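You operate a simulated robot arm through the tools that you are given. There is no shell and no other tool. Be economical: measure what you need, move in short steps, check, and stop when the job is done.

You are at the controls of a simulated robot arm. One attempt, no reset.

TASK
Press the fan cover onto the pump with the lever.
Fine: first clamp, then lock the pump; after, unlock it, then open the clamp.

The check looks at the end state, three seconds after you hand in, the way a careful person would. Anything else that was tipped, shoved, dropped, spilled or broken makes it a failure. Lids that push on must go on centred and level and be pressed home; caps that screw on are set level and turned clockwise until they are tight.

THE ROBOT
A 7-joint arm with a two-finger parallel gripper, fixed in place. Base frame: the origin is at the foot of the arm, x ahead of it, y to its left, z up. Readings come in m, degrees, newtons and seconds.
With the tool pointing down near the work surface it reaches from about 0.26 to 0.68 m from the base axis. Its first joint turns from -66.0 to 66.0 degrees. Payload 1.57 kg.
The TCP is the grasp point between the finger pads, 0.03 m short of the fingertips. In the tool frame z runs along the fingers and y along their closing line. The gripper opens to 0.11 m. The fingers are 0.024 m wide and 0.012 m thick; the gripper's body (0.048 by 0.112 m) begins 0.078 m behind the TCP.
Orientation is that of the tool frame in the base frame, as a unit quaternion [x, y, z, w]. With the fingers straight down and closing along the base's y, the tool's x points along the base's -x, its y along +y and its z along -z.

THE INTERFACE
- The arm moves only by the tool play_rows. Its argument "series" is a list of rows, each an object (a shift or turn left out is 0, a gripper value left out holds the last) with "travel": the shift along the tool's x, y, z in m, a list of three; "angular": the turn, a rotation vector about the tool's x, y, z in degrees, a list of three. In form: [{"travel": [x, y, z], "angular": [ax, ay, az]}, ...]. A call has 1 to 20 rows; each row is the pose to reach, as a shift and turn from the pose commanded when the call began, along the tool's axes at that moment. "claw" is the finger opening in m, from 0 to 0.11, set as the call begins (left out, the last holds). Rows are played at 5 a second. More than 0.05 m and 8.6 degrees between two rows, or a gripper value outside its range, and nothing of the call is played. A pose out of reach is approached as far as the arm can. The call stops where the force on the tool passes 50 N (or 10 N more than at its start, if that is more) or the arm is blocked; 0.2 s more then pass. The fingers move at their own pace (about 0.108 m/s each) and stop on an object; they squeeze with about 40 N. The grip force told is the motor's: it shows also when the fingers shut on nothing. Time passes only in rows, and 0.2 s behind the last, so rows that repeat a pose let the fingers close. It gives the time, the measured TCP pose, the force on the tool (base axes), the opening and the grip force at its end, in the units of the frame above (readings bear some noise), and new pictures: "views" is both (left out), scene, wrist or none.
- Cameras (640 x 400 px; columns grow to the right, rows downward): "scene" is fixed at [0.1779, -0.3959, 1.4111]; the picture's right is [0.70, -0.72, 0.00], its down [-0.41, -0.40, -0.82] and it looks along [0.59, 0.57, -0.57] (base axes); focal length 326 px, centre (320, 200). "wrist" rides on the gripper at [-0.036, 0, -0.08] in the tool frame; the picture's right is [0.00, -1.00, 0.00], its down [0.97, 0.00, -0.24] and it looks along [0.24, 0.00, 0.97] (tool axes); focal length 218 px, centre (320, 200). There is no depth. A picture from a camera that has moved, and an enlarged one, comes with that camera's place and axes in the base frame and with its lens. The place of the scene camera against the robot may be out by one fixed shift of up to 0.012 m in any direction.
- enlarge(camera, box): a new picture of the part [left, top, right, bottom] of that camera's present view, enlarged. No time passes.
- job_done(): hands the job in; it is judged then, once.

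Go step by step. Nothing tells you positions but the pictures and the camera data: compare them with the known pose of the tool, close in by small moves and look again before you grip or let go. The budget is 120 turns and 150 pictures, counting those below and the enlarged ones. Unless the task says otherwise, let go and move clear before handing in, and close with one line.

The tools are called after "Emit:" as a command line: name --argument value ..., lists and objects as JSON in quotes. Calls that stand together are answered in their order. play_rows: Moves the arm, as the interface text tells. Its arguments: {"type":"object","properties":{"series":{"type":"array","items":{"type":"object","properties":{"travel":{"type":"array","items":{"type":"number"}},"angular":{"type":"array","items":{"type":"number"}}}}},"claw":{"type":"number"},"views":{"type":"string","enum":["both","scene","wrist","none"]}},"required":["series"]} The other tools are called the same way: enlarge (camera, box) takes an enlarged picture of a part of a camera's view; job_done () hands the job in.

At the start:

```text
t: 0.0
position: [0.3282, 0.0841, 1.1556]
tcp_rot: [0.0, 1.0, 0.0, 0.0]
wrist_force: [-1.1, -0.2, -0.1]
finger_gap: 0.1101
grip_force: 0.0
```

scene: 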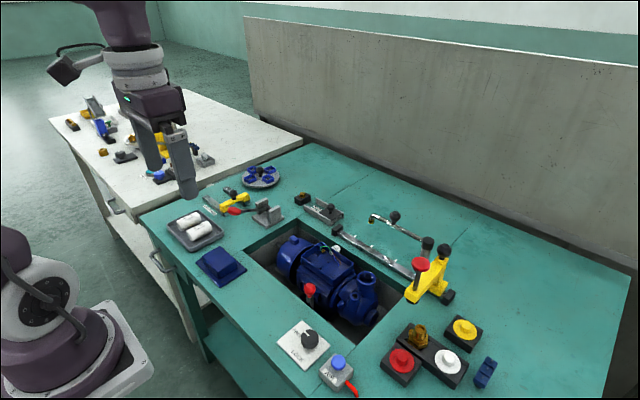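
wrist: 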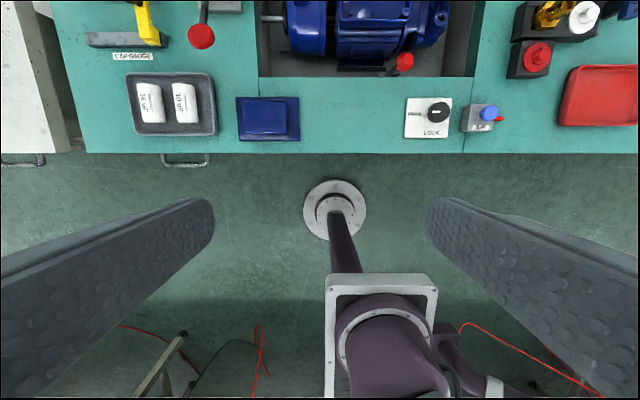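

I see a pump in a recess of a teal bench, with a LOCK knob, a valve-like block with a blue knob, clamps and levers. I'll enlarge the pictures to identify the parts.

Emit:
enlarge --camera "scene" --box '[180, 150, 340, 250]'

Emit:
enlarge --camera "scene" --box '[260, 230, 420, 400]'

Emit:
enlarge --camera "scene" --box '[350, 200, 510, 400]'

Emit:
enlarge --camera "scene" --box '[50, 80, 220, 190]'

```text
4.00 times, centred on (260, 200) of scene
camera zoom: at [0.1779, -0.3959, 1.4111], right [0.7, -0.72, 0.0], down [-0.41, -0.4, -0.82], along [0.59, 0.57, -0.57], focal length 1306 px, centre (560, 200)
```

zoom: 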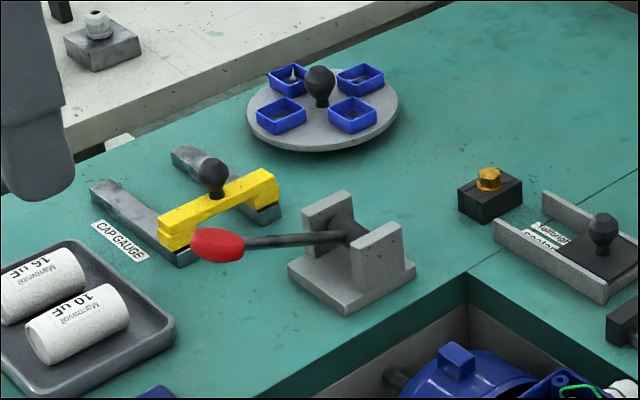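

```text
2.35 times, centred on (340, 315) of scene
camera zoom: at [0.1779, -0.3959, 1.4111], right [0.7, -0.72, 0.0], down [-0.41, -0.4, -0.82], along [0.59, 0.57, -0.57], focal length 768 px, centre (273, -71)
```

zoom: 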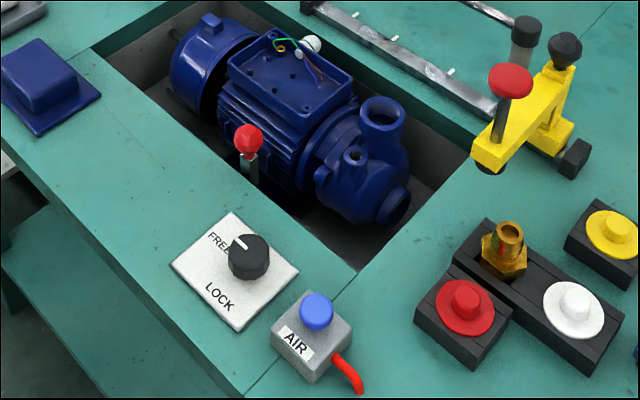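

```text
2.00 times, centred on (430, 300) of scene
camera zoom: at [0.1779, -0.3959, 1.4111], right [0.7, -0.72, 0.0], down [-0.41, -0.4, -0.82], along [0.59, 0.57, -0.57], focal length 653 px, centre (100, 0)
```

zoom: 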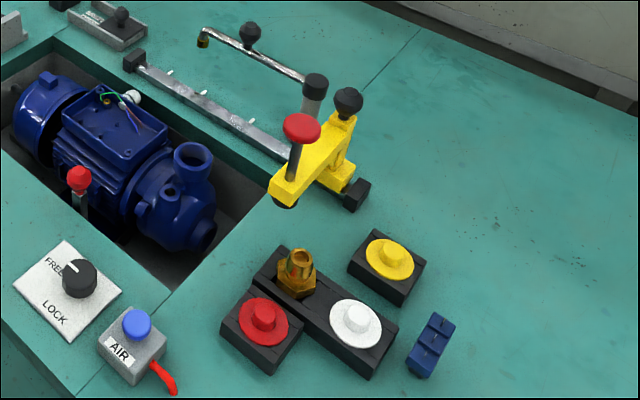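

```text
3.64 times, centred on (135, 135) of scene
camera zoom: at [0.1779, -0.3959, 1.4111], right [0.7, -0.72, 0.0], down [-0.41, -0.4, -0.82], along [0.59, 0.57, -0.57], focal length 1187 px, centre (993, 436)
```

zoom: 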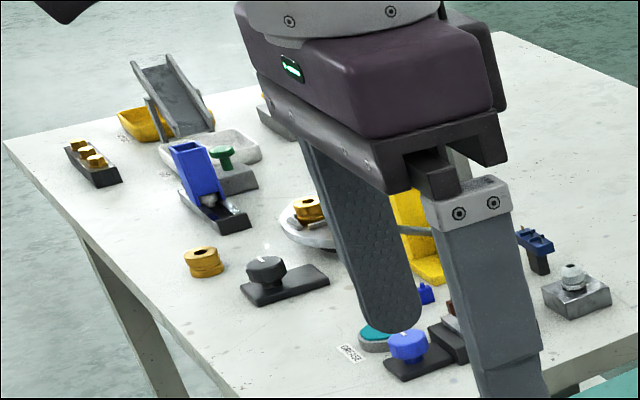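

The teal bench triangulates to a height of about z = 0.82, and the pump's rear fan cover points left toward a red-handled lever. I'll move over it, high up, for a better view.

Emit:
play_rows --series '[{"travel": [-0.04, 0, 0]}, {"travel": [-0.08, 0, 0]}, {"travel": [-0.12, 0, 0]}, {"travel": [-0.15, 0, 0]}, {"travel": [-0.15, 0, 0]}]' --views "both"

```text
t: 1.2
position: [0.4757, 0.0848, 1.1545]
tcp_rot: [0.0, 1.0, 0.001, -0.001]
wrist_force: [0.7, 0.2, 0.3]
finger_gap: 0.1098
grip_force: 0.1
camera wrist: at [0.5124, 0.0833, 1.2354], right [0.0, -1.0, 0.0], down [-0.97, 0.0, 0.24], along [-0.24, 0.0, -0.97], focal length 218 px, centre (320, 200)
```

scene: 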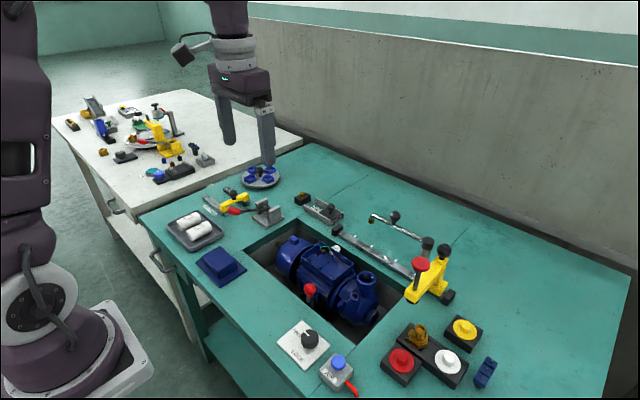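
wrist: 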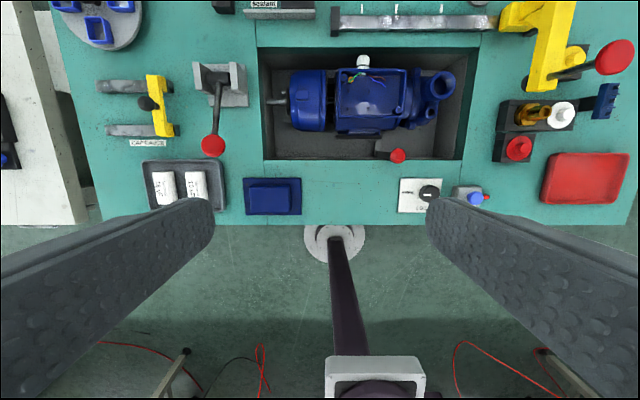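

Emit:
enlarge --camera "wrist" --box '[180, 30, 500, 230]'

Emit:
enlarge --camera "wrist" --box '[0, 0, 340, 212]'

Emit:
enlarge --camera "wrist" --box '[320, 0, 640, 200]'

Emit:
enlarge --camera "scene" --box '[60, 80, 220, 190]'

```text
2.00 times, centred on (340, 130) of wrist
camera zoom: at [0.5124, 0.0833, 1.2354], right [0.0, -1.0, 0.0], down [-0.97, 0.0, 0.24], along [-0.24, 0.0, -0.97], focal length 436 px, centre (280, 340)
```

zoom: 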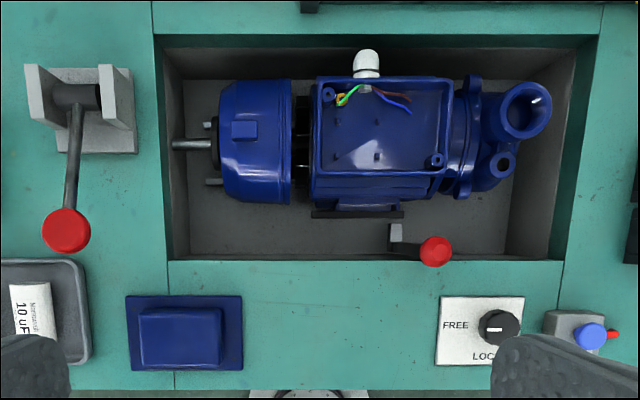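

```text
1.88 times, centred on (170, 106) of wrist
camera zoom: at [0.5124, 0.0833, 1.2354], right [0.0, -1.0, 0.0], down [-0.97, 0.0, 0.24], along [-0.24, 0.0, -0.97], focal length 411 px, centre (602, 377)
```

zoom: 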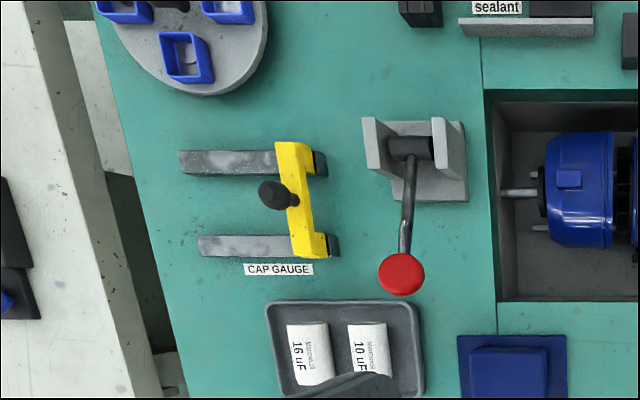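

```text
2.00 times, centred on (480, 100) of wrist
camera zoom: at [0.5124, 0.0833, 1.2354], right [0.0, -1.0, 0.0], down [-0.97, 0.0, 0.24], along [-0.24, 0.0, -0.97], focal length 436 px, centre (0, 400)
```

zoom: 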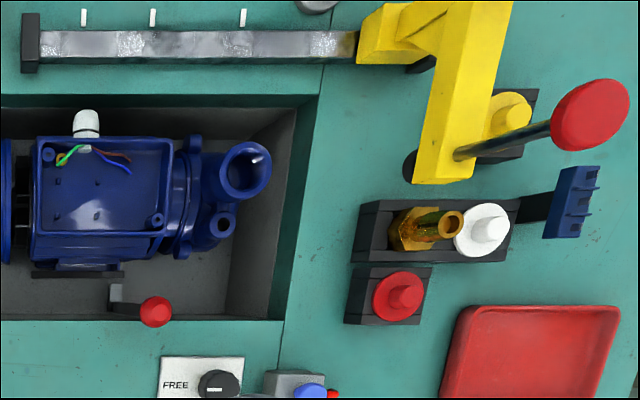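

```text
3.64 times, centred on (140, 135) of scene
camera zoom: at [0.178, -0.3959, 1.4111], right [0.7, -0.72, 0.0], down [-0.41, -0.4, -0.82], along [0.59, 0.57, -0.57], focal length 1187 px, centre (974, 436)
```

zoom: 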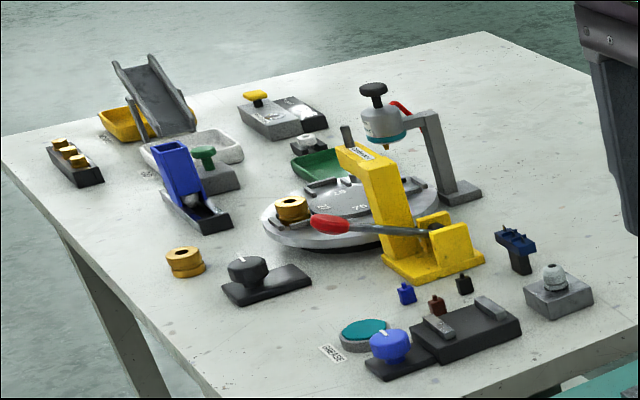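

The fan cover sits on the pump's rear with a gap, a grey ram rod behind it leads from the lever bracket, a red-knob clamp stands in the recess, and the lock knob is at FREE. I'll move nearer over the clamp to read it.

Emit:
play_rows --series '[{"travel": [0.01, -0.04, 0.03]}, {"travel": [0.01, -0.08, 0.06]}, {"travel": [0.01, -0.12, 0.09]}, {"travel": [0.01, -0.145, 0.11]}, {"travel": [0.01, -0.145, 0.11]}]' --views "both"

```text
refused: row 1 steps farther than a row can; nothing moved
```

The first step was slightly too long, so I'll use shorter rows.

Emit:
play_rows --series '[{"travel": [0.0, -0.035, 0.03]}, {"travel": [0.01, -0.07, 0.06]}, {"travel": [0.01, -0.11, 0.085]}, {"travel": [0.01, -0.145, 0.11]}, {"travel": [0.01, -0.145, 0.11]}]' --views "both"

```text
t: 2.4
position: [0.4641, -0.0617, 1.0458]
tcp_rot: [0.0, 1.0, 0.0, -0.001]
wrist_force: [0.5, 1.5, 0.9]
finger_gap: 0.1101
grip_force: 0.1
camera wrist: at [0.5017, -0.0627, 1.1275], right [0.0, -1.0, 0.0], down [-0.97, 0.0, 0.24], along [-0.24, 0.0, -0.97], focal length 218 px, centre (320, 200)
```

scene: 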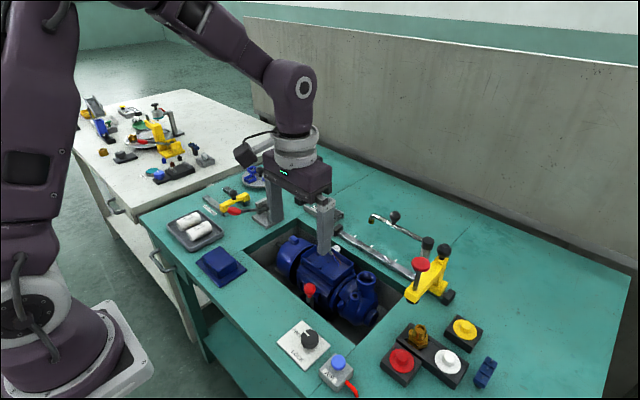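
wrist: 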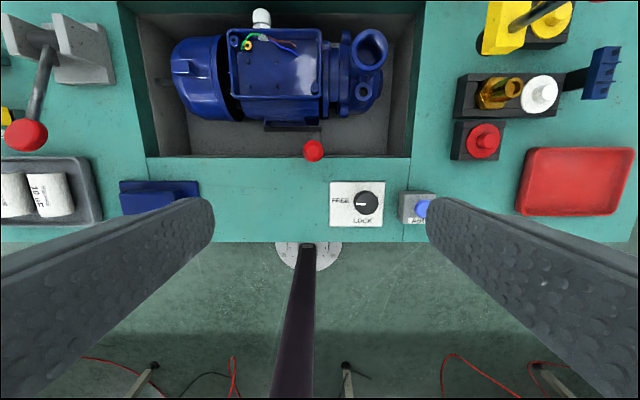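

Emit:
enlarge --camera "wrist" --box '[240, 80, 400, 180]'

Emit:
enlarge --camera "scene" --box '[270, 230, 390, 330]'

Emit:
enlarge --camera "wrist" --box '[0, 0, 240, 150]'

```text
4.00 times, centred on (320, 130) of wrist
camera zoom: at [0.5017, -0.0627, 1.1275], right [0.0, -1.0, 0.0], down [-0.97, 0.0, 0.24], along [-0.24, 0.0, -0.97], focal length 873 px, centre (320, 480)
```

zoom: 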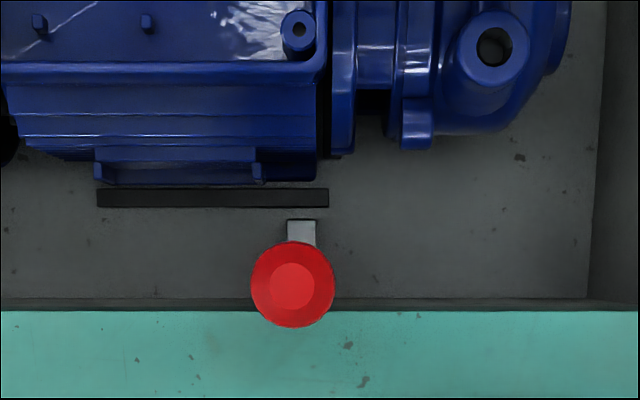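

```text
4.00 times, centred on (330, 280) of scene
camera zoom: at [0.1779, -0.396, 1.4111], right [0.7, -0.72, 0.0], down [-0.41, -0.4, -0.82], along [0.59, 0.57, -0.57], focal length 1306 px, centre (280, -120)
```

zoom: 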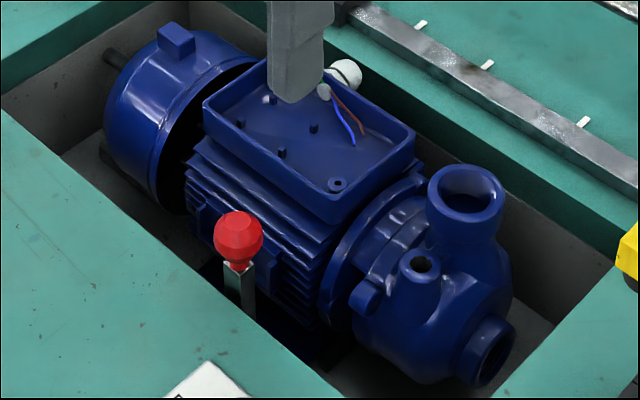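

```text
2.67 times, centred on (120, 75) of wrist
camera zoom: at [0.5017, -0.0627, 1.1275], right [0.0, -1.0, 0.0], down [-0.97, 0.0, 0.24], along [-0.24, 0.0, -0.97], focal length 582 px, centre (853, 533)
```

zoom: 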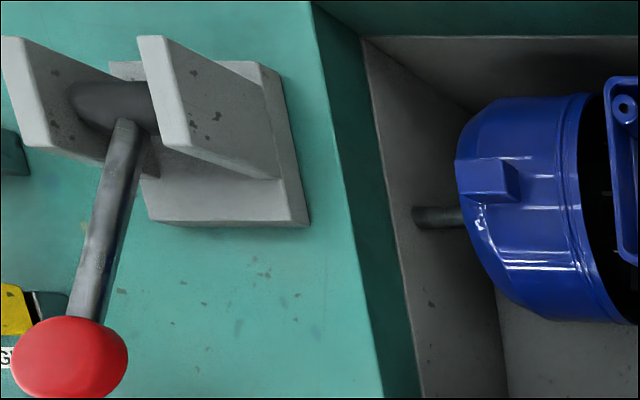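

The clamp is an upright handle with a low grey foot near the pump rail; I can't tell its motion from above. I'll tilt the wrist camera to look at it from the side.

Emit:
play_rows --series '[{"travel": [-0.015, 0.03, 0.01], "angular": [7, 0, 0]}, {"travel": [-0.03, 0.06, 0.02], "angular": [14, 0, 0]}, {"travel": [-0.045, 0.09, 0.034], "angular": [21, 0, 0]}, {"travel": [-0.06, 0.12, 0.045], "angular": [28, 0, 0]}, {"travel": [-0.075, 0.15, 0.056], "angular": [35, 0, 0]}, {"travel": [-0.089, 0.178, 0.068], "angular": [40, 0, 0]}, {"travel": [-0.089, 0.178, 0.068], "angular": [40, 0, 0]}]' --views "wrist"

```text
t: 4.0
position: [0.5562, 0.1146, 0.9793]
tcp_rot: [0.0, 0.939, -0.343, 0.0]
wrist_force: [0.0, 0.5, 0.5]
finger_gap: 0.1099
grip_force: 0.1
camera wrist: at [0.5914, 0.1658, 1.0407], right [0.0, -0.77, 0.64], down [-0.97, 0.15, 0.18], along [-0.24, -0.62, -0.74], focal length 218 px, centre (320, 200)
```

wrist: 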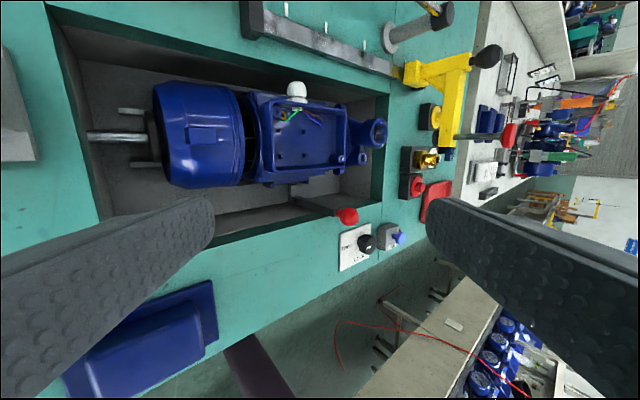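

Emit:
enlarge --camera "wrist" --box '[230, 150, 390, 250]'

Emit:
enlarge --camera "wrist" --box '[70, 50, 310, 220]'

```text
4.00 times, centred on (310, 200) of wrist
camera zoom: at [0.5914, 0.1658, 1.0407], right [0.0, -0.77, 0.64], down [-0.97, 0.15, 0.18], along [-0.24, -0.62, -0.74], focal length 873 px, centre (360, 200)
```

zoom: 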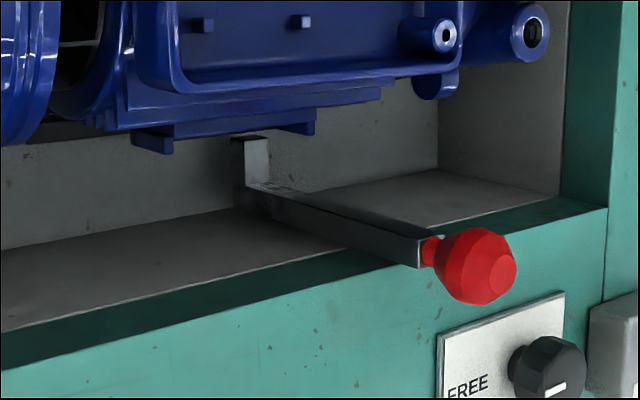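

```text
2.35 times, centred on (190, 135) of wrist
camera zoom: at [0.5914, 0.1658, 1.0407], right [0.0, -0.77, 0.64], down [-0.97, 0.15, 0.18], along [-0.24, -0.62, -0.74], focal length 514 px, centre (626, 353)
```

zoom: 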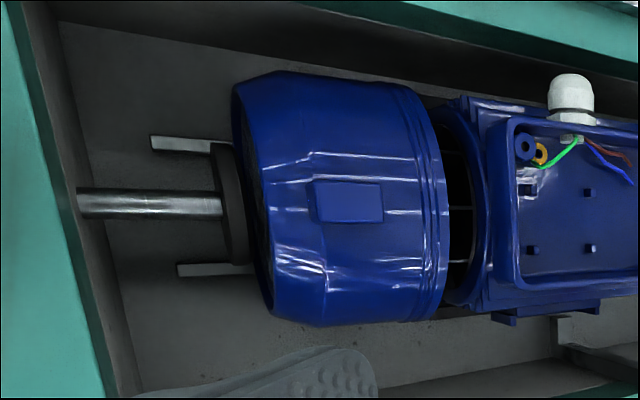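

The clamp is an L-shaped lever: a vertical handle whose foot at the bottom (z≈0.70) points toward the pump. I'll go above its red knob with the tool vertical.

Emit:
play_rows --series '[{"travel": [0.01, -0.016, 0.024], "angular": [-7, 0, 0]}, {"travel": [0.02, -0.033, 0.049], "angular": [-14, 0, 0]}, {"travel": [0.03, -0.049, 0.073], "angular": [-21, 0, 0]}, {"travel": [0.04, -0.065, 0.097], "angular": [-28, 0, 0]}, {"travel": [0.05, -0.082, 0.122], "angular": [-35, 0, 0]}, {"travel": [0.059, -0.098, 0.146], "angular": [-40, 0, 0]}, {"travel": [0.059, -0.098, 0.146], "angular": [-40, 0, 0]}]' --views "both"

```text
t: 5.6
position: [0.4982, -0.0519, 0.9287]
tcp_rot: [0.001, 1.0, 0.001, 0.001]
wrist_force: [0.0, 0.1, -0.5]
finger_gap: 0.1102
grip_force: 0.0
camera wrist: at [0.5341, -0.0526, 1.0111], right [0.0, -1.0, 0.0], down [-0.97, 0.0, 0.24], along [-0.24, 0.0, -0.97], focal length 218 px, centre (320, 200)
```

scene: 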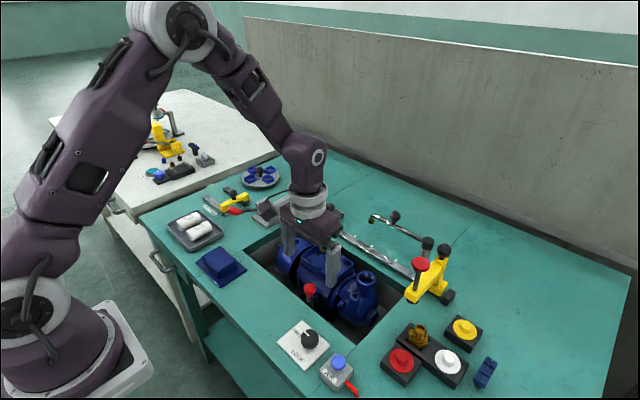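
wrist: 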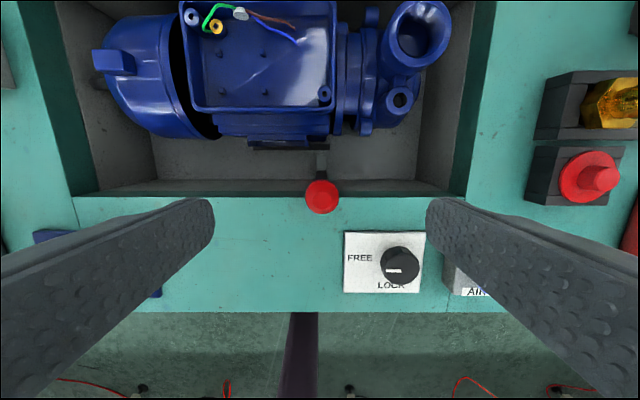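

The knob is centred between the fingers at about (0.493, -0.054, 0.835). I'll descend around it.

Emit:
play_rows --series '[{"travel": [0.003, -0.002, 0.04]}, {"travel": [0.004, -0.002, 0.08]}, {"travel": [0.004, -0.002, 0.092]}, {"travel": [0.004, -0.002, 0.092]}]' --views "both"

```text
t: 6.6
position: [0.4943, -0.0535, 0.8374]
tcp_rot: [0.0, 1.0, 0.001, 0.0]
wrist_force: [0.6, -0.4, 0.5]
finger_gap: 0.1097
grip_force: 0.1
camera wrist: at [0.5304, -0.0542, 0.9181], right [0.0, -1.0, 0.0], down [-0.97, 0.0, 0.24], along [-0.24, 0.0, -0.97], focal length 218 px, centre (320, 200)
```

scene: 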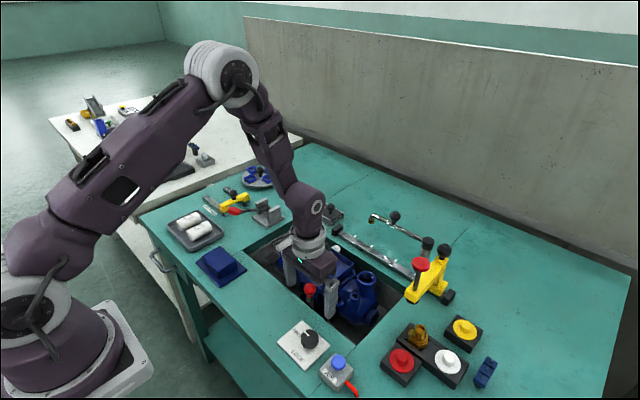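
wrist: 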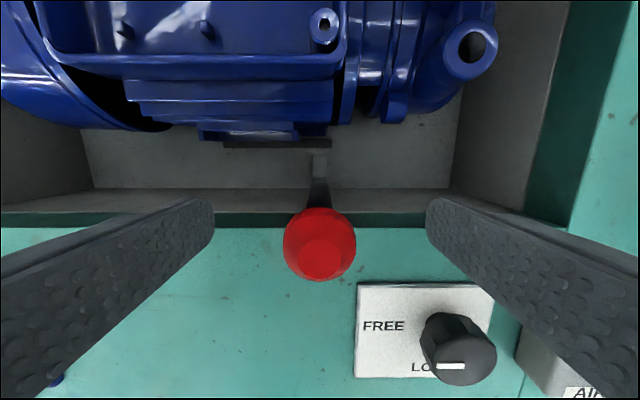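

The knob is between the pads. I'll close and check.

Emit:
play_rows --series '[{"travel": [0, 0, 0]}, {"travel": [0, 0, 0]}, {"travel": [0, 0, 0]}]' --claw 0.015 --views "none"

Emit:
play_rows --series '[{"travel": [-0.004, 0, 0]}, {"travel": [-0.008, 0, 0]}, {"travel": [-0.008, 0, 0]}]' --views "wrist"

```text
t: 7.4
position: [0.4938, -0.053, 0.8369]
tcp_rot: [0.0, 1.0, 0.0, -0.001]
wrist_force: [0.1, 2.8, -1.8]
finger_gap: 0.0277
grip_force: 38.5
```

```text
t: 8.2
position: [0.5021, -0.0536, 0.8368]
tcp_rot: [-0.001, 1.0, 0.0, 0.0]
wrist_force: [-1.8, 11.7, -6.2]
finger_gap: 0.0276
grip_force: 37.6
camera wrist: at [0.5375, -0.054, 0.9183], right [0.0, -1.0, 0.0], down [-0.97, 0.0, 0.24], along [-0.24, 0.0, -0.97], focal length 218 px, centre (320, 200)
```

wrist: 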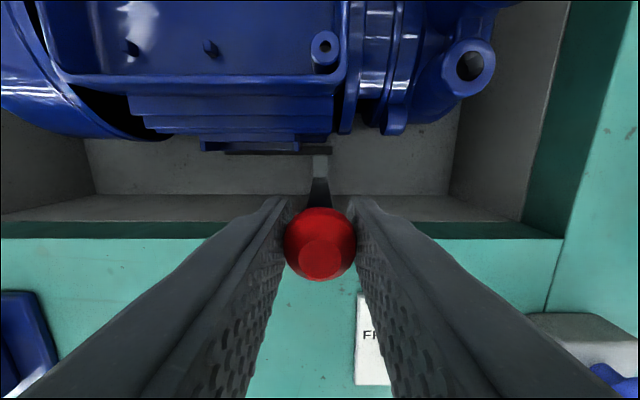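

The lever followed 8 mm toward the pump with little force in x. I'll enlarge to see what its foot does.

Emit:
enlarge --camera "wrist" --box '[260, 120, 380, 220]'

Emit:
play_rows --series '[{"travel": [-0.004, 0, 0]}, {"travel": [-0.008, 0, 0.0005]}, {"travel": [-0.008, 0, 0.0005]}]' --views "wrist"

Emit:
enlarge --camera "wrist" --box '[260, 120, 380, 220]'

```text
4.00 times, centred on (320, 170) of wrist
camera zoom: at [0.5375, -0.054, 0.9183], right [0.0, -1.0, 0.0], down [-0.97, 0.0, 0.24], along [-0.24, 0.0, -0.97], focal length 873 px, centre (320, 320)
```

zoom: 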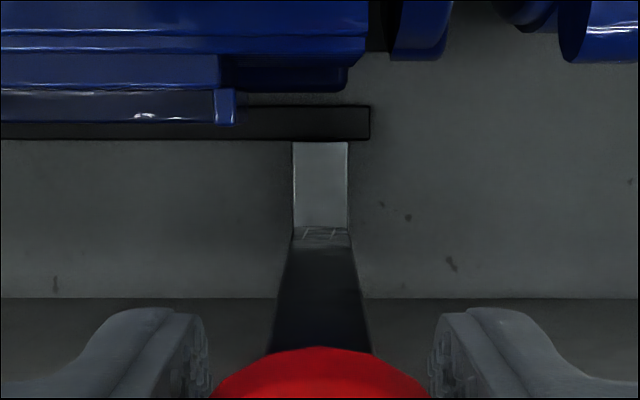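

```text
t: 9.0
position: [0.5081, -0.0531, 0.8379]
tcp_rot: [-0.001, 1.0, -0.001, 0.001]
wrist_force: [-1.5, 18.5, 12.6]
finger_gap: 0.0276
grip_force: 38.3
camera wrist: at [0.5453, -0.054, 0.9184], right [0.0, -1.0, 0.0], down [-0.97, 0.0, 0.24], along [-0.24, 0.0, -0.97], focal length 218 px, centre (320, 200)
```

wrist: 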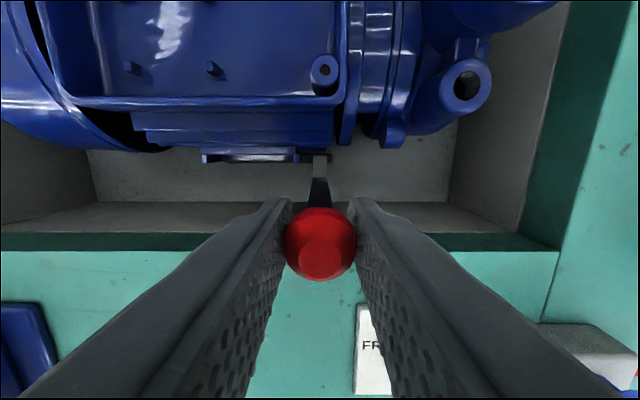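

```text
4.00 times, centred on (320, 170) of wrist
camera zoom: at [0.5453, -0.054, 0.9184], right [0.0, -1.0, 0.0], down [-0.97, 0.0, 0.24], along [-0.24, 0.0, -0.97], focal length 873 px, centre (320, 320)
```

zoom: 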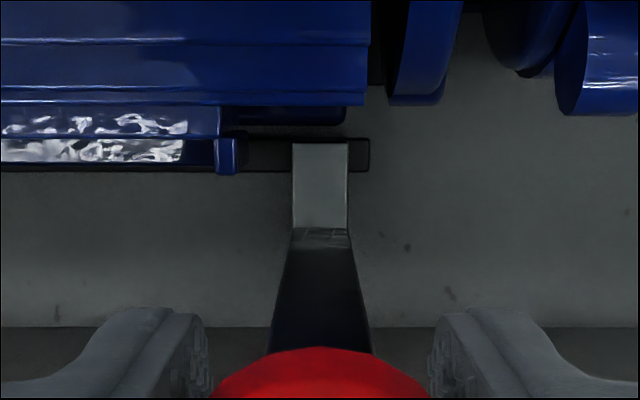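

The clamp is a slider: its foot now moves over the black rail. I'll relieve the side force and keep pushing until it stops.

Emit:
play_rows --series '[{"travel": [-0.003, 0.001, -0.0005]}, {"travel": [-0.006, 0.001, -0.0005]}, {"travel": [-0.009, 0.001, -0.0005]}, {"travel": [-0.009, 0.001, -0.0005]}]' --views "wrist"

Emit:
enlarge --camera "wrist" --box '[260, 120, 380, 220]'

```text
t: 10.0
position: [0.5194, -0.0548, 0.8372]
tcp_rot: [0.0, 1.0, 0.0, 0.0]
wrist_force: [1.8, 16.0, -25.5]
finger_gap: 0.0277
grip_force: 38.0
camera wrist: at [0.5549, -0.0541, 0.9183], right [0.0, -1.0, 0.0], down [-0.97, 0.0, 0.24], along [-0.24, 0.0, -0.97], focal length 218 px, centre (320, 200)
```

wrist: 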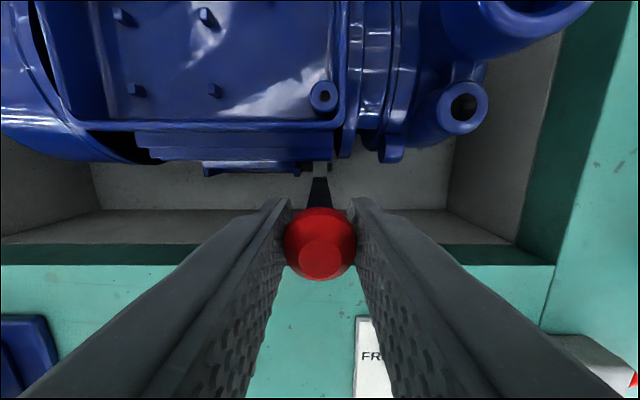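

```text
4.00 times, centred on (320, 170) of wrist
camera zoom: at [0.5549, -0.0541, 0.9183], right [0.0, -1.0, 0.0], down [-0.97, 0.0, 0.24], along [-0.24, 0.0, -0.97], focal length 873 px, centre (320, 320)
```

zoom: 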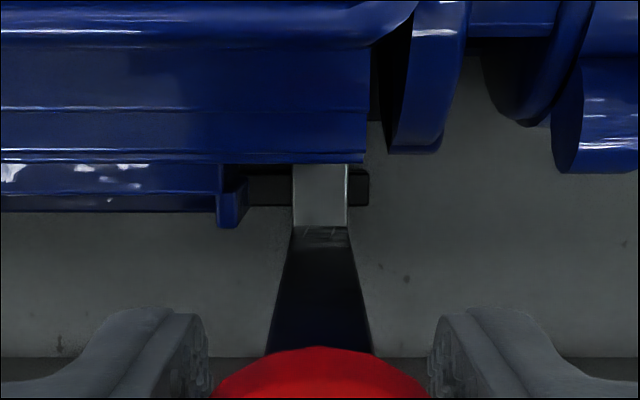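

It still slides freely, with the foot going past the rail under the housing. I'll continue in small steps.

Emit:
play_rows --series '[{"travel": [-0.003, 0.0005, 0.0005]}, {"travel": [-0.006, 0.0005, 0.0005]}, {"travel": [-0.008, 0.0005, 0.0005]}, {"travel": [-0.008, 0.0005, 0.0005]}]' --views "wrist"

Emit:
enlarge --camera "wrist" --box '[260, 120, 380, 220]'

```text
t: 11.0
position: [0.525, -0.0534, 0.8374]
tcp_rot: [0.0, 1.0, 0.0, -0.002]
wrist_force: [-24.2, 12.7, 8.2]
finger_gap: 0.0277
grip_force: 38.1
camera wrist: at [0.5611, -0.054, 0.9183], right [0.0, -1.0, 0.0], down [-0.97, 0.0, 0.25], along [-0.25, 0.0, -0.97], focal length 218 px, centre (320, 200)
```

wrist: 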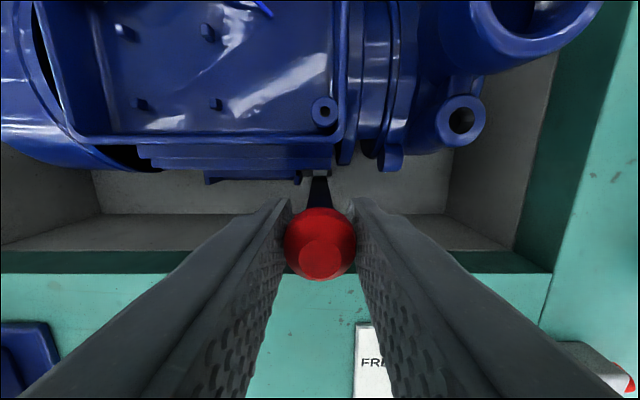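

```text
4.00 times, centred on (320, 170) of wrist
camera zoom: at [0.5611, -0.054, 0.9183], right [0.0, -1.0, 0.0], down [-0.97, 0.0, 0.25], along [-0.25, 0.0, -0.97], focal length 873 px, centre (320, 320)
```

zoom: 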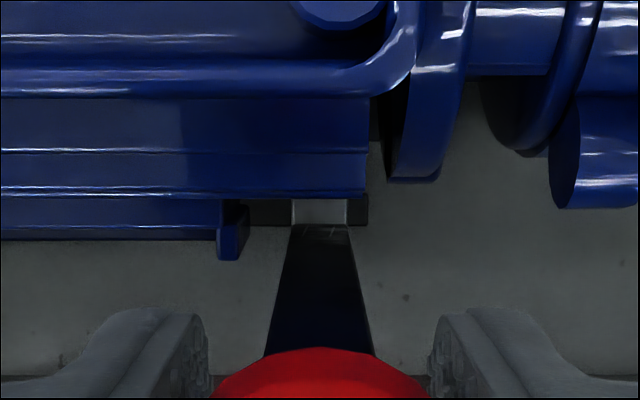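

The slider hit its stop at about +31 mm, with force rising to 24 N, so the pump is clamped. I'll release and rise.

Emit:
play_rows --series '[{"travel": [0.001, 0, 0]}, {"travel": [0.001, 0, 0]}, {"travel": [0.001, 0, 0]}]' --claw 0.06 --views "none"

Emit:
play_rows --series '[{"travel": [0.0, 0, -0.04]}, {"travel": [0.03, -0.02, -0.07]}, {"travel": [0.06, -0.05, -0.08]}, {"travel": [0.09, -0.072, -0.085]}, {"travel": [0.09, -0.072, -0.085]}]' --views "both"

```text
t: 11.8
position: [0.5264, -0.0522, 0.8377]
tcp_rot: [0.0, 1.0, 0.0, 0.0]
wrist_force: [0.0, 0.2, -0.9]
finger_gap: 0.0601
grip_force: 0.0
```

```text
t: 13.0
position: [0.4336, -0.1243, 0.9207]
tcp_rot: [0.0, 1.0, -0.001, 0.001]
wrist_force: [-0.5, 0.1, 0.1]
finger_gap: 0.0599
grip_force: 0.2
camera wrist: at [0.4693, -0.1263, 1.0026], right [0.0, -1.0, 0.0], down [-0.97, 0.0, 0.24], along [-0.24, 0.0, -0.97], focal length 218 px, centre (320, 200)
```

scene: 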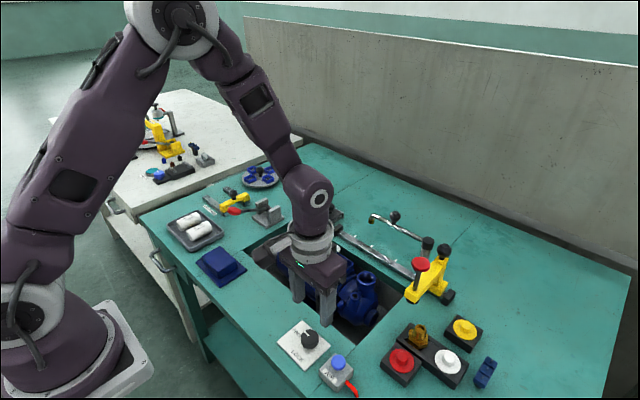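
wrist: 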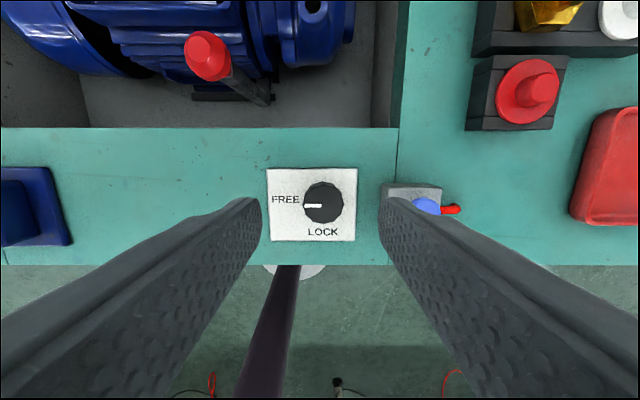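

The lock knob is at about (0.4215, -0.129) with its top at z≈0.824 and the panel at 0.802. I'll centre over it pre-rotated +45°, so the turn to LOCK (counter-clockwise from above) stays within range.

Emit:
play_rows --series '[{"travel": [0.002, -0.001, 0.01], "angular": [0, 0, 7.5]}, {"travel": [0.004, -0.002, 0.02], "angular": [0, 0, 15]}, {"travel": [0.006, -0.003, 0.03], "angular": [0, 0, 22.5]}, {"travel": [0.008, -0.004, 0.03], "angular": [0, 0, 30]}, {"travel": [0.01, -0.0045, 0.03], "angular": [0, 0, 37.5]}, {"travel": [0.012, -0.0045, 0.03], "angular": [0, 0, 45]}, {"travel": [0.012, -0.0045, 0.03], "angular": [0, 0, 45]}]' --views "wrist"

```text
t: 14.6
position: [0.4224, -0.1293, 0.8919]
tcp_rot: [0.384, 0.923, 0.0, 0.0]
wrist_force: [-0.8, -0.3, -0.3]
finger_gap: 0.06
grip_force: 0.0
camera wrist: at [0.4488, -0.1558, 0.9728], right [-0.71, -0.71, 0.0], down [-0.69, 0.69, 0.24], along [-0.17, 0.17, -0.97], focal length 218 px, centre (320, 200)
```

wrist: 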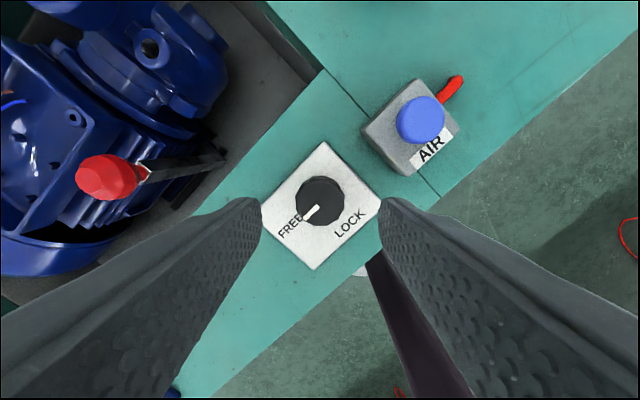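

Centred within a few mm; I'll descend around the knob.

Emit:
play_rows --series '[{"travel": [0.002, 0, 0.03]}, {"travel": [0.002, 0, 0.048]}, {"travel": [0.002, 0, 0.054]}, {"travel": [0.002, 0, 0.054]}]' --views "wrist"

```text
t: 15.6
position: [0.4236, -0.1263, 0.8378]
tcp_rot: [0.383, 0.924, -0.001, 0.0]
wrist_force: [-0.2, -0.6, 0.2]
finger_gap: 0.0599
grip_force: 0.2
camera wrist: at [0.4487, -0.154, 0.9185], right [-0.71, -0.71, 0.0], down [-0.69, 0.69, 0.24], along [-0.17, 0.17, -0.97], focal length 218 px, centre (320, 200)
```

wrist: 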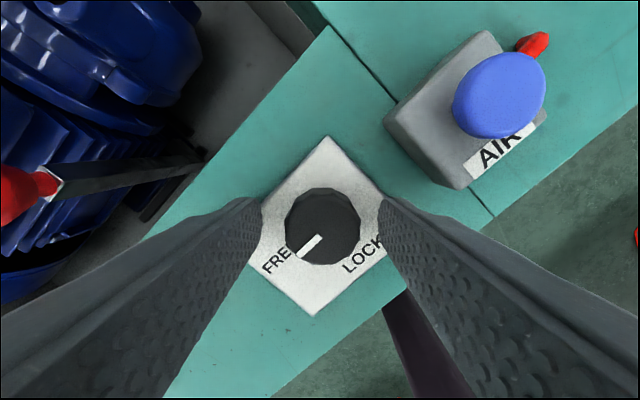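

Centred. I'll grip, then turn 90° counter-clockwise as seen from above.

Emit:
play_rows --series '[{"travel": [0, 0, 0]}, {"travel": [0, 0, 0]}, {"travel": [0, 0, 0]}]' --claw 0.02 --views "none"

Emit:
play_rows --series '[{"angular": [0, 0, -7.5]}, {"angular": [0, 0, -15]}, {"angular": [0, 0, -22.5]}, {"angular": [0, 0, -30]}, {"angular": [0, 0, -30]}]' --views "wrist"

```text
t: 16.4
position: [0.4219, -0.128, 0.8362]
tcp_rot: [0.384, 0.924, 0.0, 0.0]
wrist_force: [-8.4, -11.2, -3.6]
finger_gap: 0.0331
grip_force: 41.0
```

```text
t: 17.6
position: [0.4223, -0.1281, 0.8375]
tcp_rot: [0.13, 0.992, 0.0, -0.001]
wrist_force: [-7.0, -17.2, -29.2]
finger_gap: 0.0333
grip_force: 40.7
camera wrist: at [0.4575, -0.1383, 0.9186], right [-0.26, -0.97, 0.0], down [-0.94, 0.25, 0.24], along [-0.23, 0.06, -0.97], focal length 218 px, centre (320, 200)
```

wrist: 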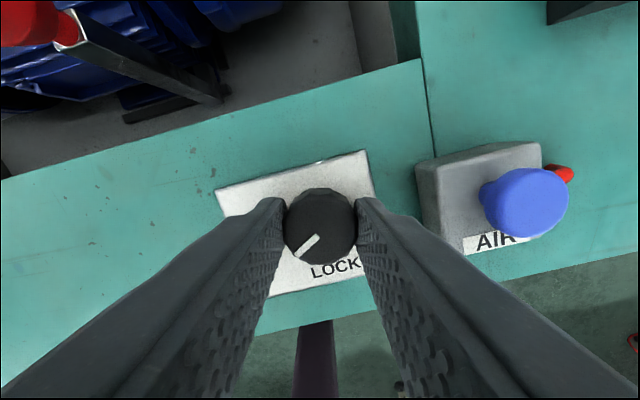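

The knob turns with the gripper. I'll continue the remaining 60°.

Emit:
play_rows --series '[{"travel": [0, 0, 0.0007], "angular": [0, 0, -7.5]}, {"travel": [0, 0, 0.0007], "angular": [0, 0, -15]}, {"travel": [0, 0, 0.0007], "angular": [0, 0, -22.5]}, {"travel": [0, 0, 0.0007], "angular": [0, 0, -30]}, {"travel": [0, 0, 0.0007], "angular": [0, 0, -37.5]}, {"travel": [0, 0, 0.0007], "angular": [0, 0, -45]}, {"travel": [0, 0, 0.0007], "angular": [0, 0, -52.5]}, {"travel": [0, 0, 0.0007], "angular": [0, 0, -60]}, {"travel": [0, 0, 0.0007], "angular": [0, 0, -60]}]' --views "wrist"

```text
t: 19.6
position: [0.4217, -0.1273, 0.8369]
tcp_rot: [-0.384, 0.923, 0.001, -0.001]
wrist_force: [-10.0, 5.7, -10.9]
finger_gap: 0.0332
grip_force: 41.5
camera wrist: at [0.448, -0.1032, 0.9187], right [0.71, -0.71, 0.0], down [-0.69, -0.69, 0.24], along [-0.17, -0.17, -0.97], focal length 218 px, centre (320, 200)
```

wrist: 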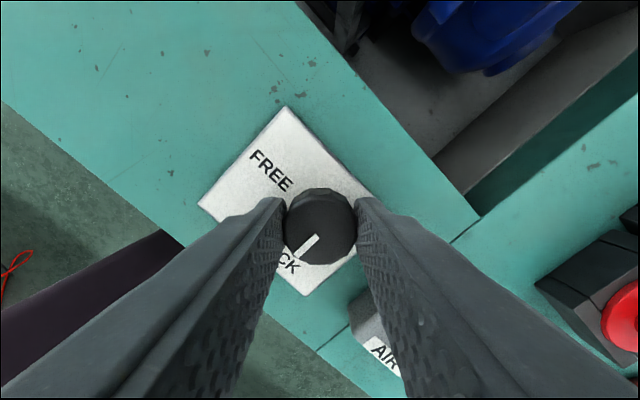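

The pointer is at LOCK. I'll release and rise, turning back to neutral.

Emit:
play_rows --series '[{"travel": [0, 0, 0]}, {"travel": [0, 0, 0]}, {"travel": [0, 0, -0.03]}, {"travel": [0, 0, -0.06]}]' --claw 0.06 --views "none"

Emit:
play_rows --series '[{"travel": [0, 0, -0.03], "angular": [0, 0, 7.5]}, {"travel": [0, 0, -0.06], "angular": [0, 0, 15]}, {"travel": [0, 0, -0.08], "angular": [0, 0, 22.5]}, {"travel": [0, 0, -0.08], "angular": [0, 0, 30]}, {"travel": [0, 0, -0.08], "angular": [0, 0, 37.5]}, {"travel": [0, 0, -0.08], "angular": [0, 0, 45]}, {"travel": [0, 0, -0.08], "angular": [0, 0, 45]}]' --views "both"

```text
t: 20.6
position: [0.4224, -0.1271, 0.8961]
tcp_rot: [-0.383, 0.924, 0.0, -0.001]
wrist_force: [0.0, 0.3, -0.5]
finger_gap: 0.06
grip_force: 0.1
```

```text
t: 22.2
position: [0.422, -0.1286, 0.9773]
tcp_rot: [0.001, 1.0, 0.0, 0.0]
wrist_force: [0.2, 0.2, -0.4]
finger_gap: 0.06
grip_force: 0.1
camera wrist: at [0.4581, -0.1285, 1.058], right [0.0, -1.0, 0.0], down [-0.97, 0.0, 0.24], along [-0.24, 0.0, -0.97], focal length 218 px, centre (320, 200)
```

scene: 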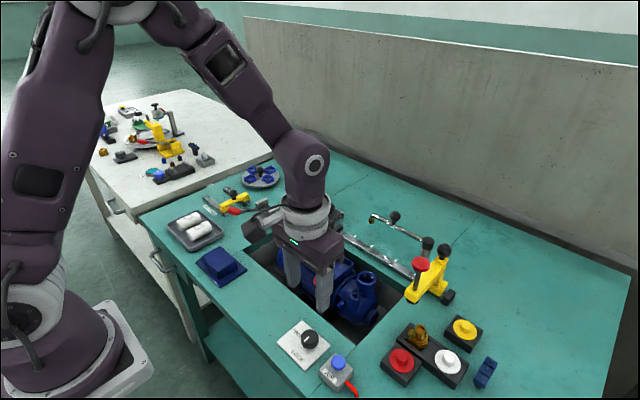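
wrist: 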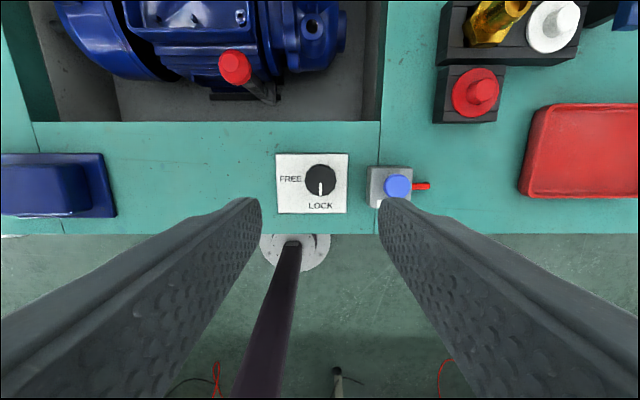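

Lock is set and the clamp is in. Now I'll go above the press lever.

Emit:
play_rows --series '[{"travel": [-0.01, 0.03, -0.03]}, {"travel": [-0.02, 0.07, -0.05]}, {"travel": [-0.03, 0.115, -0.06]}, {"travel": [-0.042, 0.16, -0.07]}, {"travel": [-0.054, 0.205, -0.07]}, {"travel": [-0.066, 0.25, -0.07]}, {"travel": [-0.078, 0.295, -0.07]}, {"travel": [-0.09, 0.34, -0.07]}, {"travel": [-0.096, 0.375, -0.07]}, {"travel": [-0.098, 0.38, -0.07]}, {"travel": [-0.098, 0.38, -0.07]}]' --views "both"

Emit:
enlarge --camera "wrist" --box '[200, 60, 520, 260]'

Emit:
enlarge --camera "scene" --box '[200, 160, 340, 260]'

```text
t: 24.6
position: [0.5216, 0.253, 1.0482]
tcp_rot: [0.0, 1.0, 0.0, 0.0]
wrist_force: [0.2, 0.4, -0.3]
finger_gap: 0.06
grip_force: 0.0
camera wrist: at [0.557, 0.252, 1.1292], right [0.0, -1.0, 0.0], down [-0.97, 0.0, 0.24], along [-0.24, 0.0, -0.97], focal length 218 px, centre (320, 200)
```

scene: 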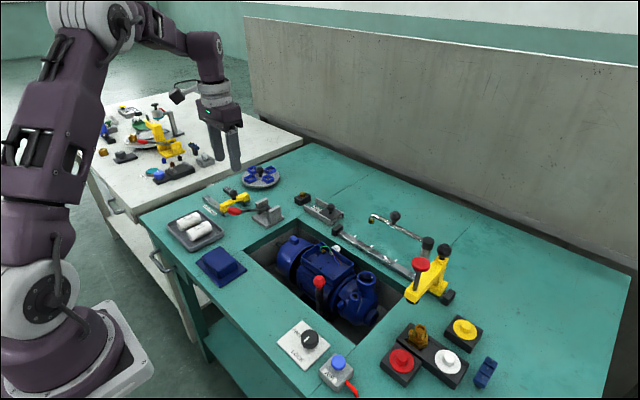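
wrist: 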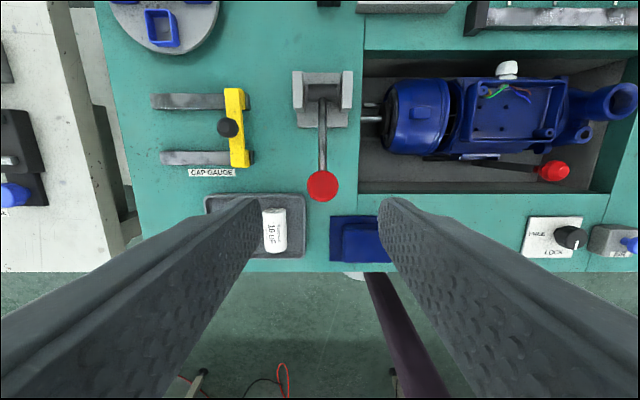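

```text
2.00 times, centred on (360, 160) of wrist
camera zoom: at [0.557, 0.252, 1.1292], right [0.0, -1.0, 0.0], down [-0.97, 0.0, 0.24], along [-0.24, 0.0, -0.97], focal length 436 px, centre (240, 280)
```

zoom: 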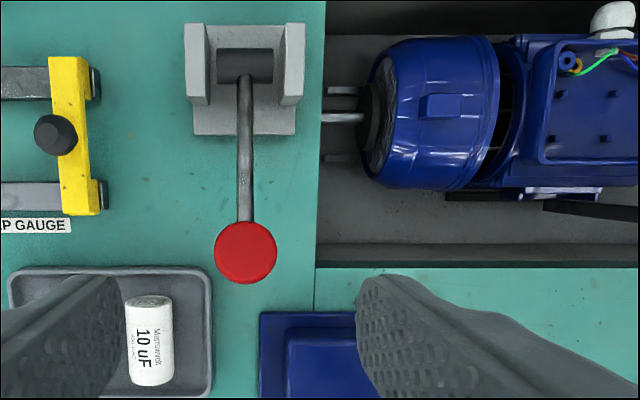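

```text
4.00 times, centred on (270, 210) of scene
camera zoom: at [0.178, -0.3959, 1.4111], right [0.7, -0.72, 0.0], down [-0.41, -0.4, -0.82], along [0.59, 0.57, -0.57], focal length 1306 px, centre (520, 160)
```

zoom: 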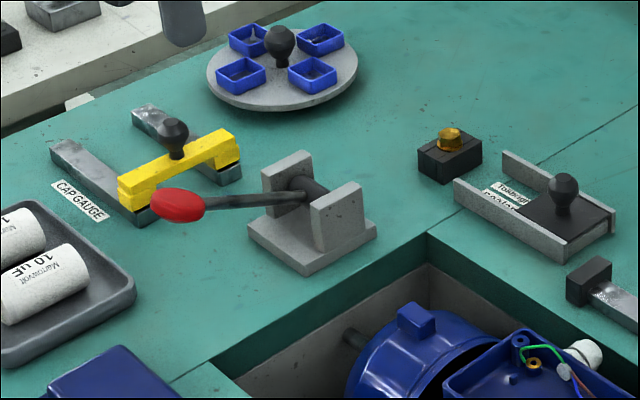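

The lever's ball is at about (0.513, 0.25, 0.885) and pivots about a y-axis shaft at (0.62, 0.25, 0.85). I'll descend to grip the ball.

Emit:
play_rows --series '[{"travel": [0.004, -0.003, 0.04]}, {"travel": [0.008, -0.003, 0.08]}, {"travel": [0.008, -0.003, 0.115]}, {"travel": [0.008, -0.003, 0.115]}]' --claw 0.07 --views "both"

```text
t: 25.6
position: [0.5125, 0.249, 0.9308]
tcp_rot: [0.0, 1.0, -0.001, 0.0]
wrist_force: [-0.1, 0.7, -0.3]
finger_gap: 0.0699
grip_force: 0.0
camera wrist: at [0.5493, 0.2484, 1.0112], right [0.0, -1.0, 0.0], down [-0.97, 0.0, 0.24], along [-0.24, 0.0, -0.97], focal length 218 px, centre (320, 200)
```

scene: 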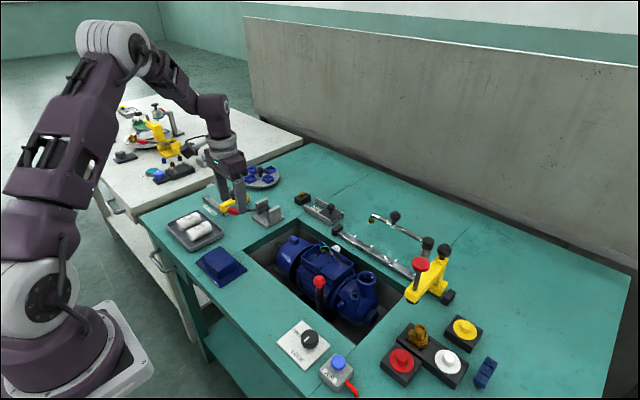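
wrist: 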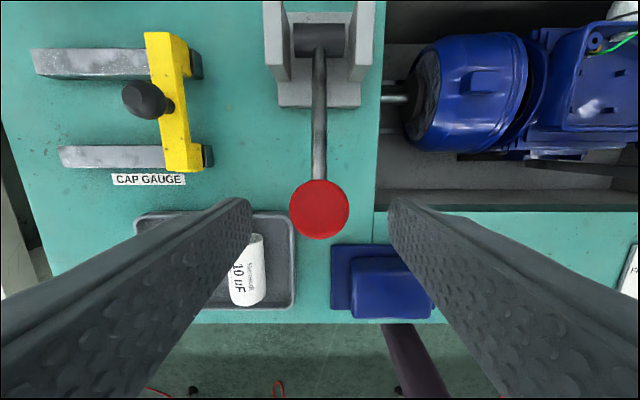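

Emit:
play_rows --series '[{"travel": [0, 0, 0.025]}, {"travel": [0, 0, 0.045]}, {"travel": [0, 0, 0.045]}]' --views "wrist"

Emit:
enlarge --camera "scene" --box '[180, 150, 320, 240]'

```text
t: 26.4
position: [0.5139, 0.249, 0.8862]
tcp_rot: [0.0, 1.0, 0.0, 0.0]
wrist_force: [-0.2, -0.2, 0.3]
finger_gap: 0.0698
grip_force: 0.0
camera wrist: at [0.5496, 0.2484, 0.9671], right [0.0, -1.0, 0.0], down [-0.97, 0.0, 0.24], along [-0.24, 0.0, -0.97], focal length 218 px, centre (320, 200)
```

wrist: 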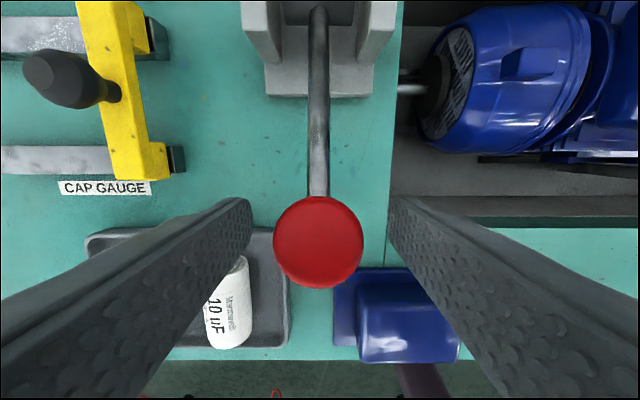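

```text
4.44 times, centred on (250, 195) of scene
camera zoom: at [0.1779, -0.3959, 1.4111], right [0.7, -0.72, 0.0], down [-0.41, -0.4, -0.82], along [0.59, 0.57, -0.57], focal length 1451 px, centre (631, 222)
```

zoom: 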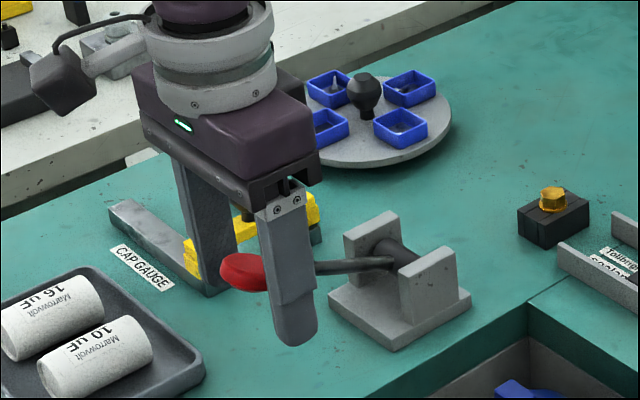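

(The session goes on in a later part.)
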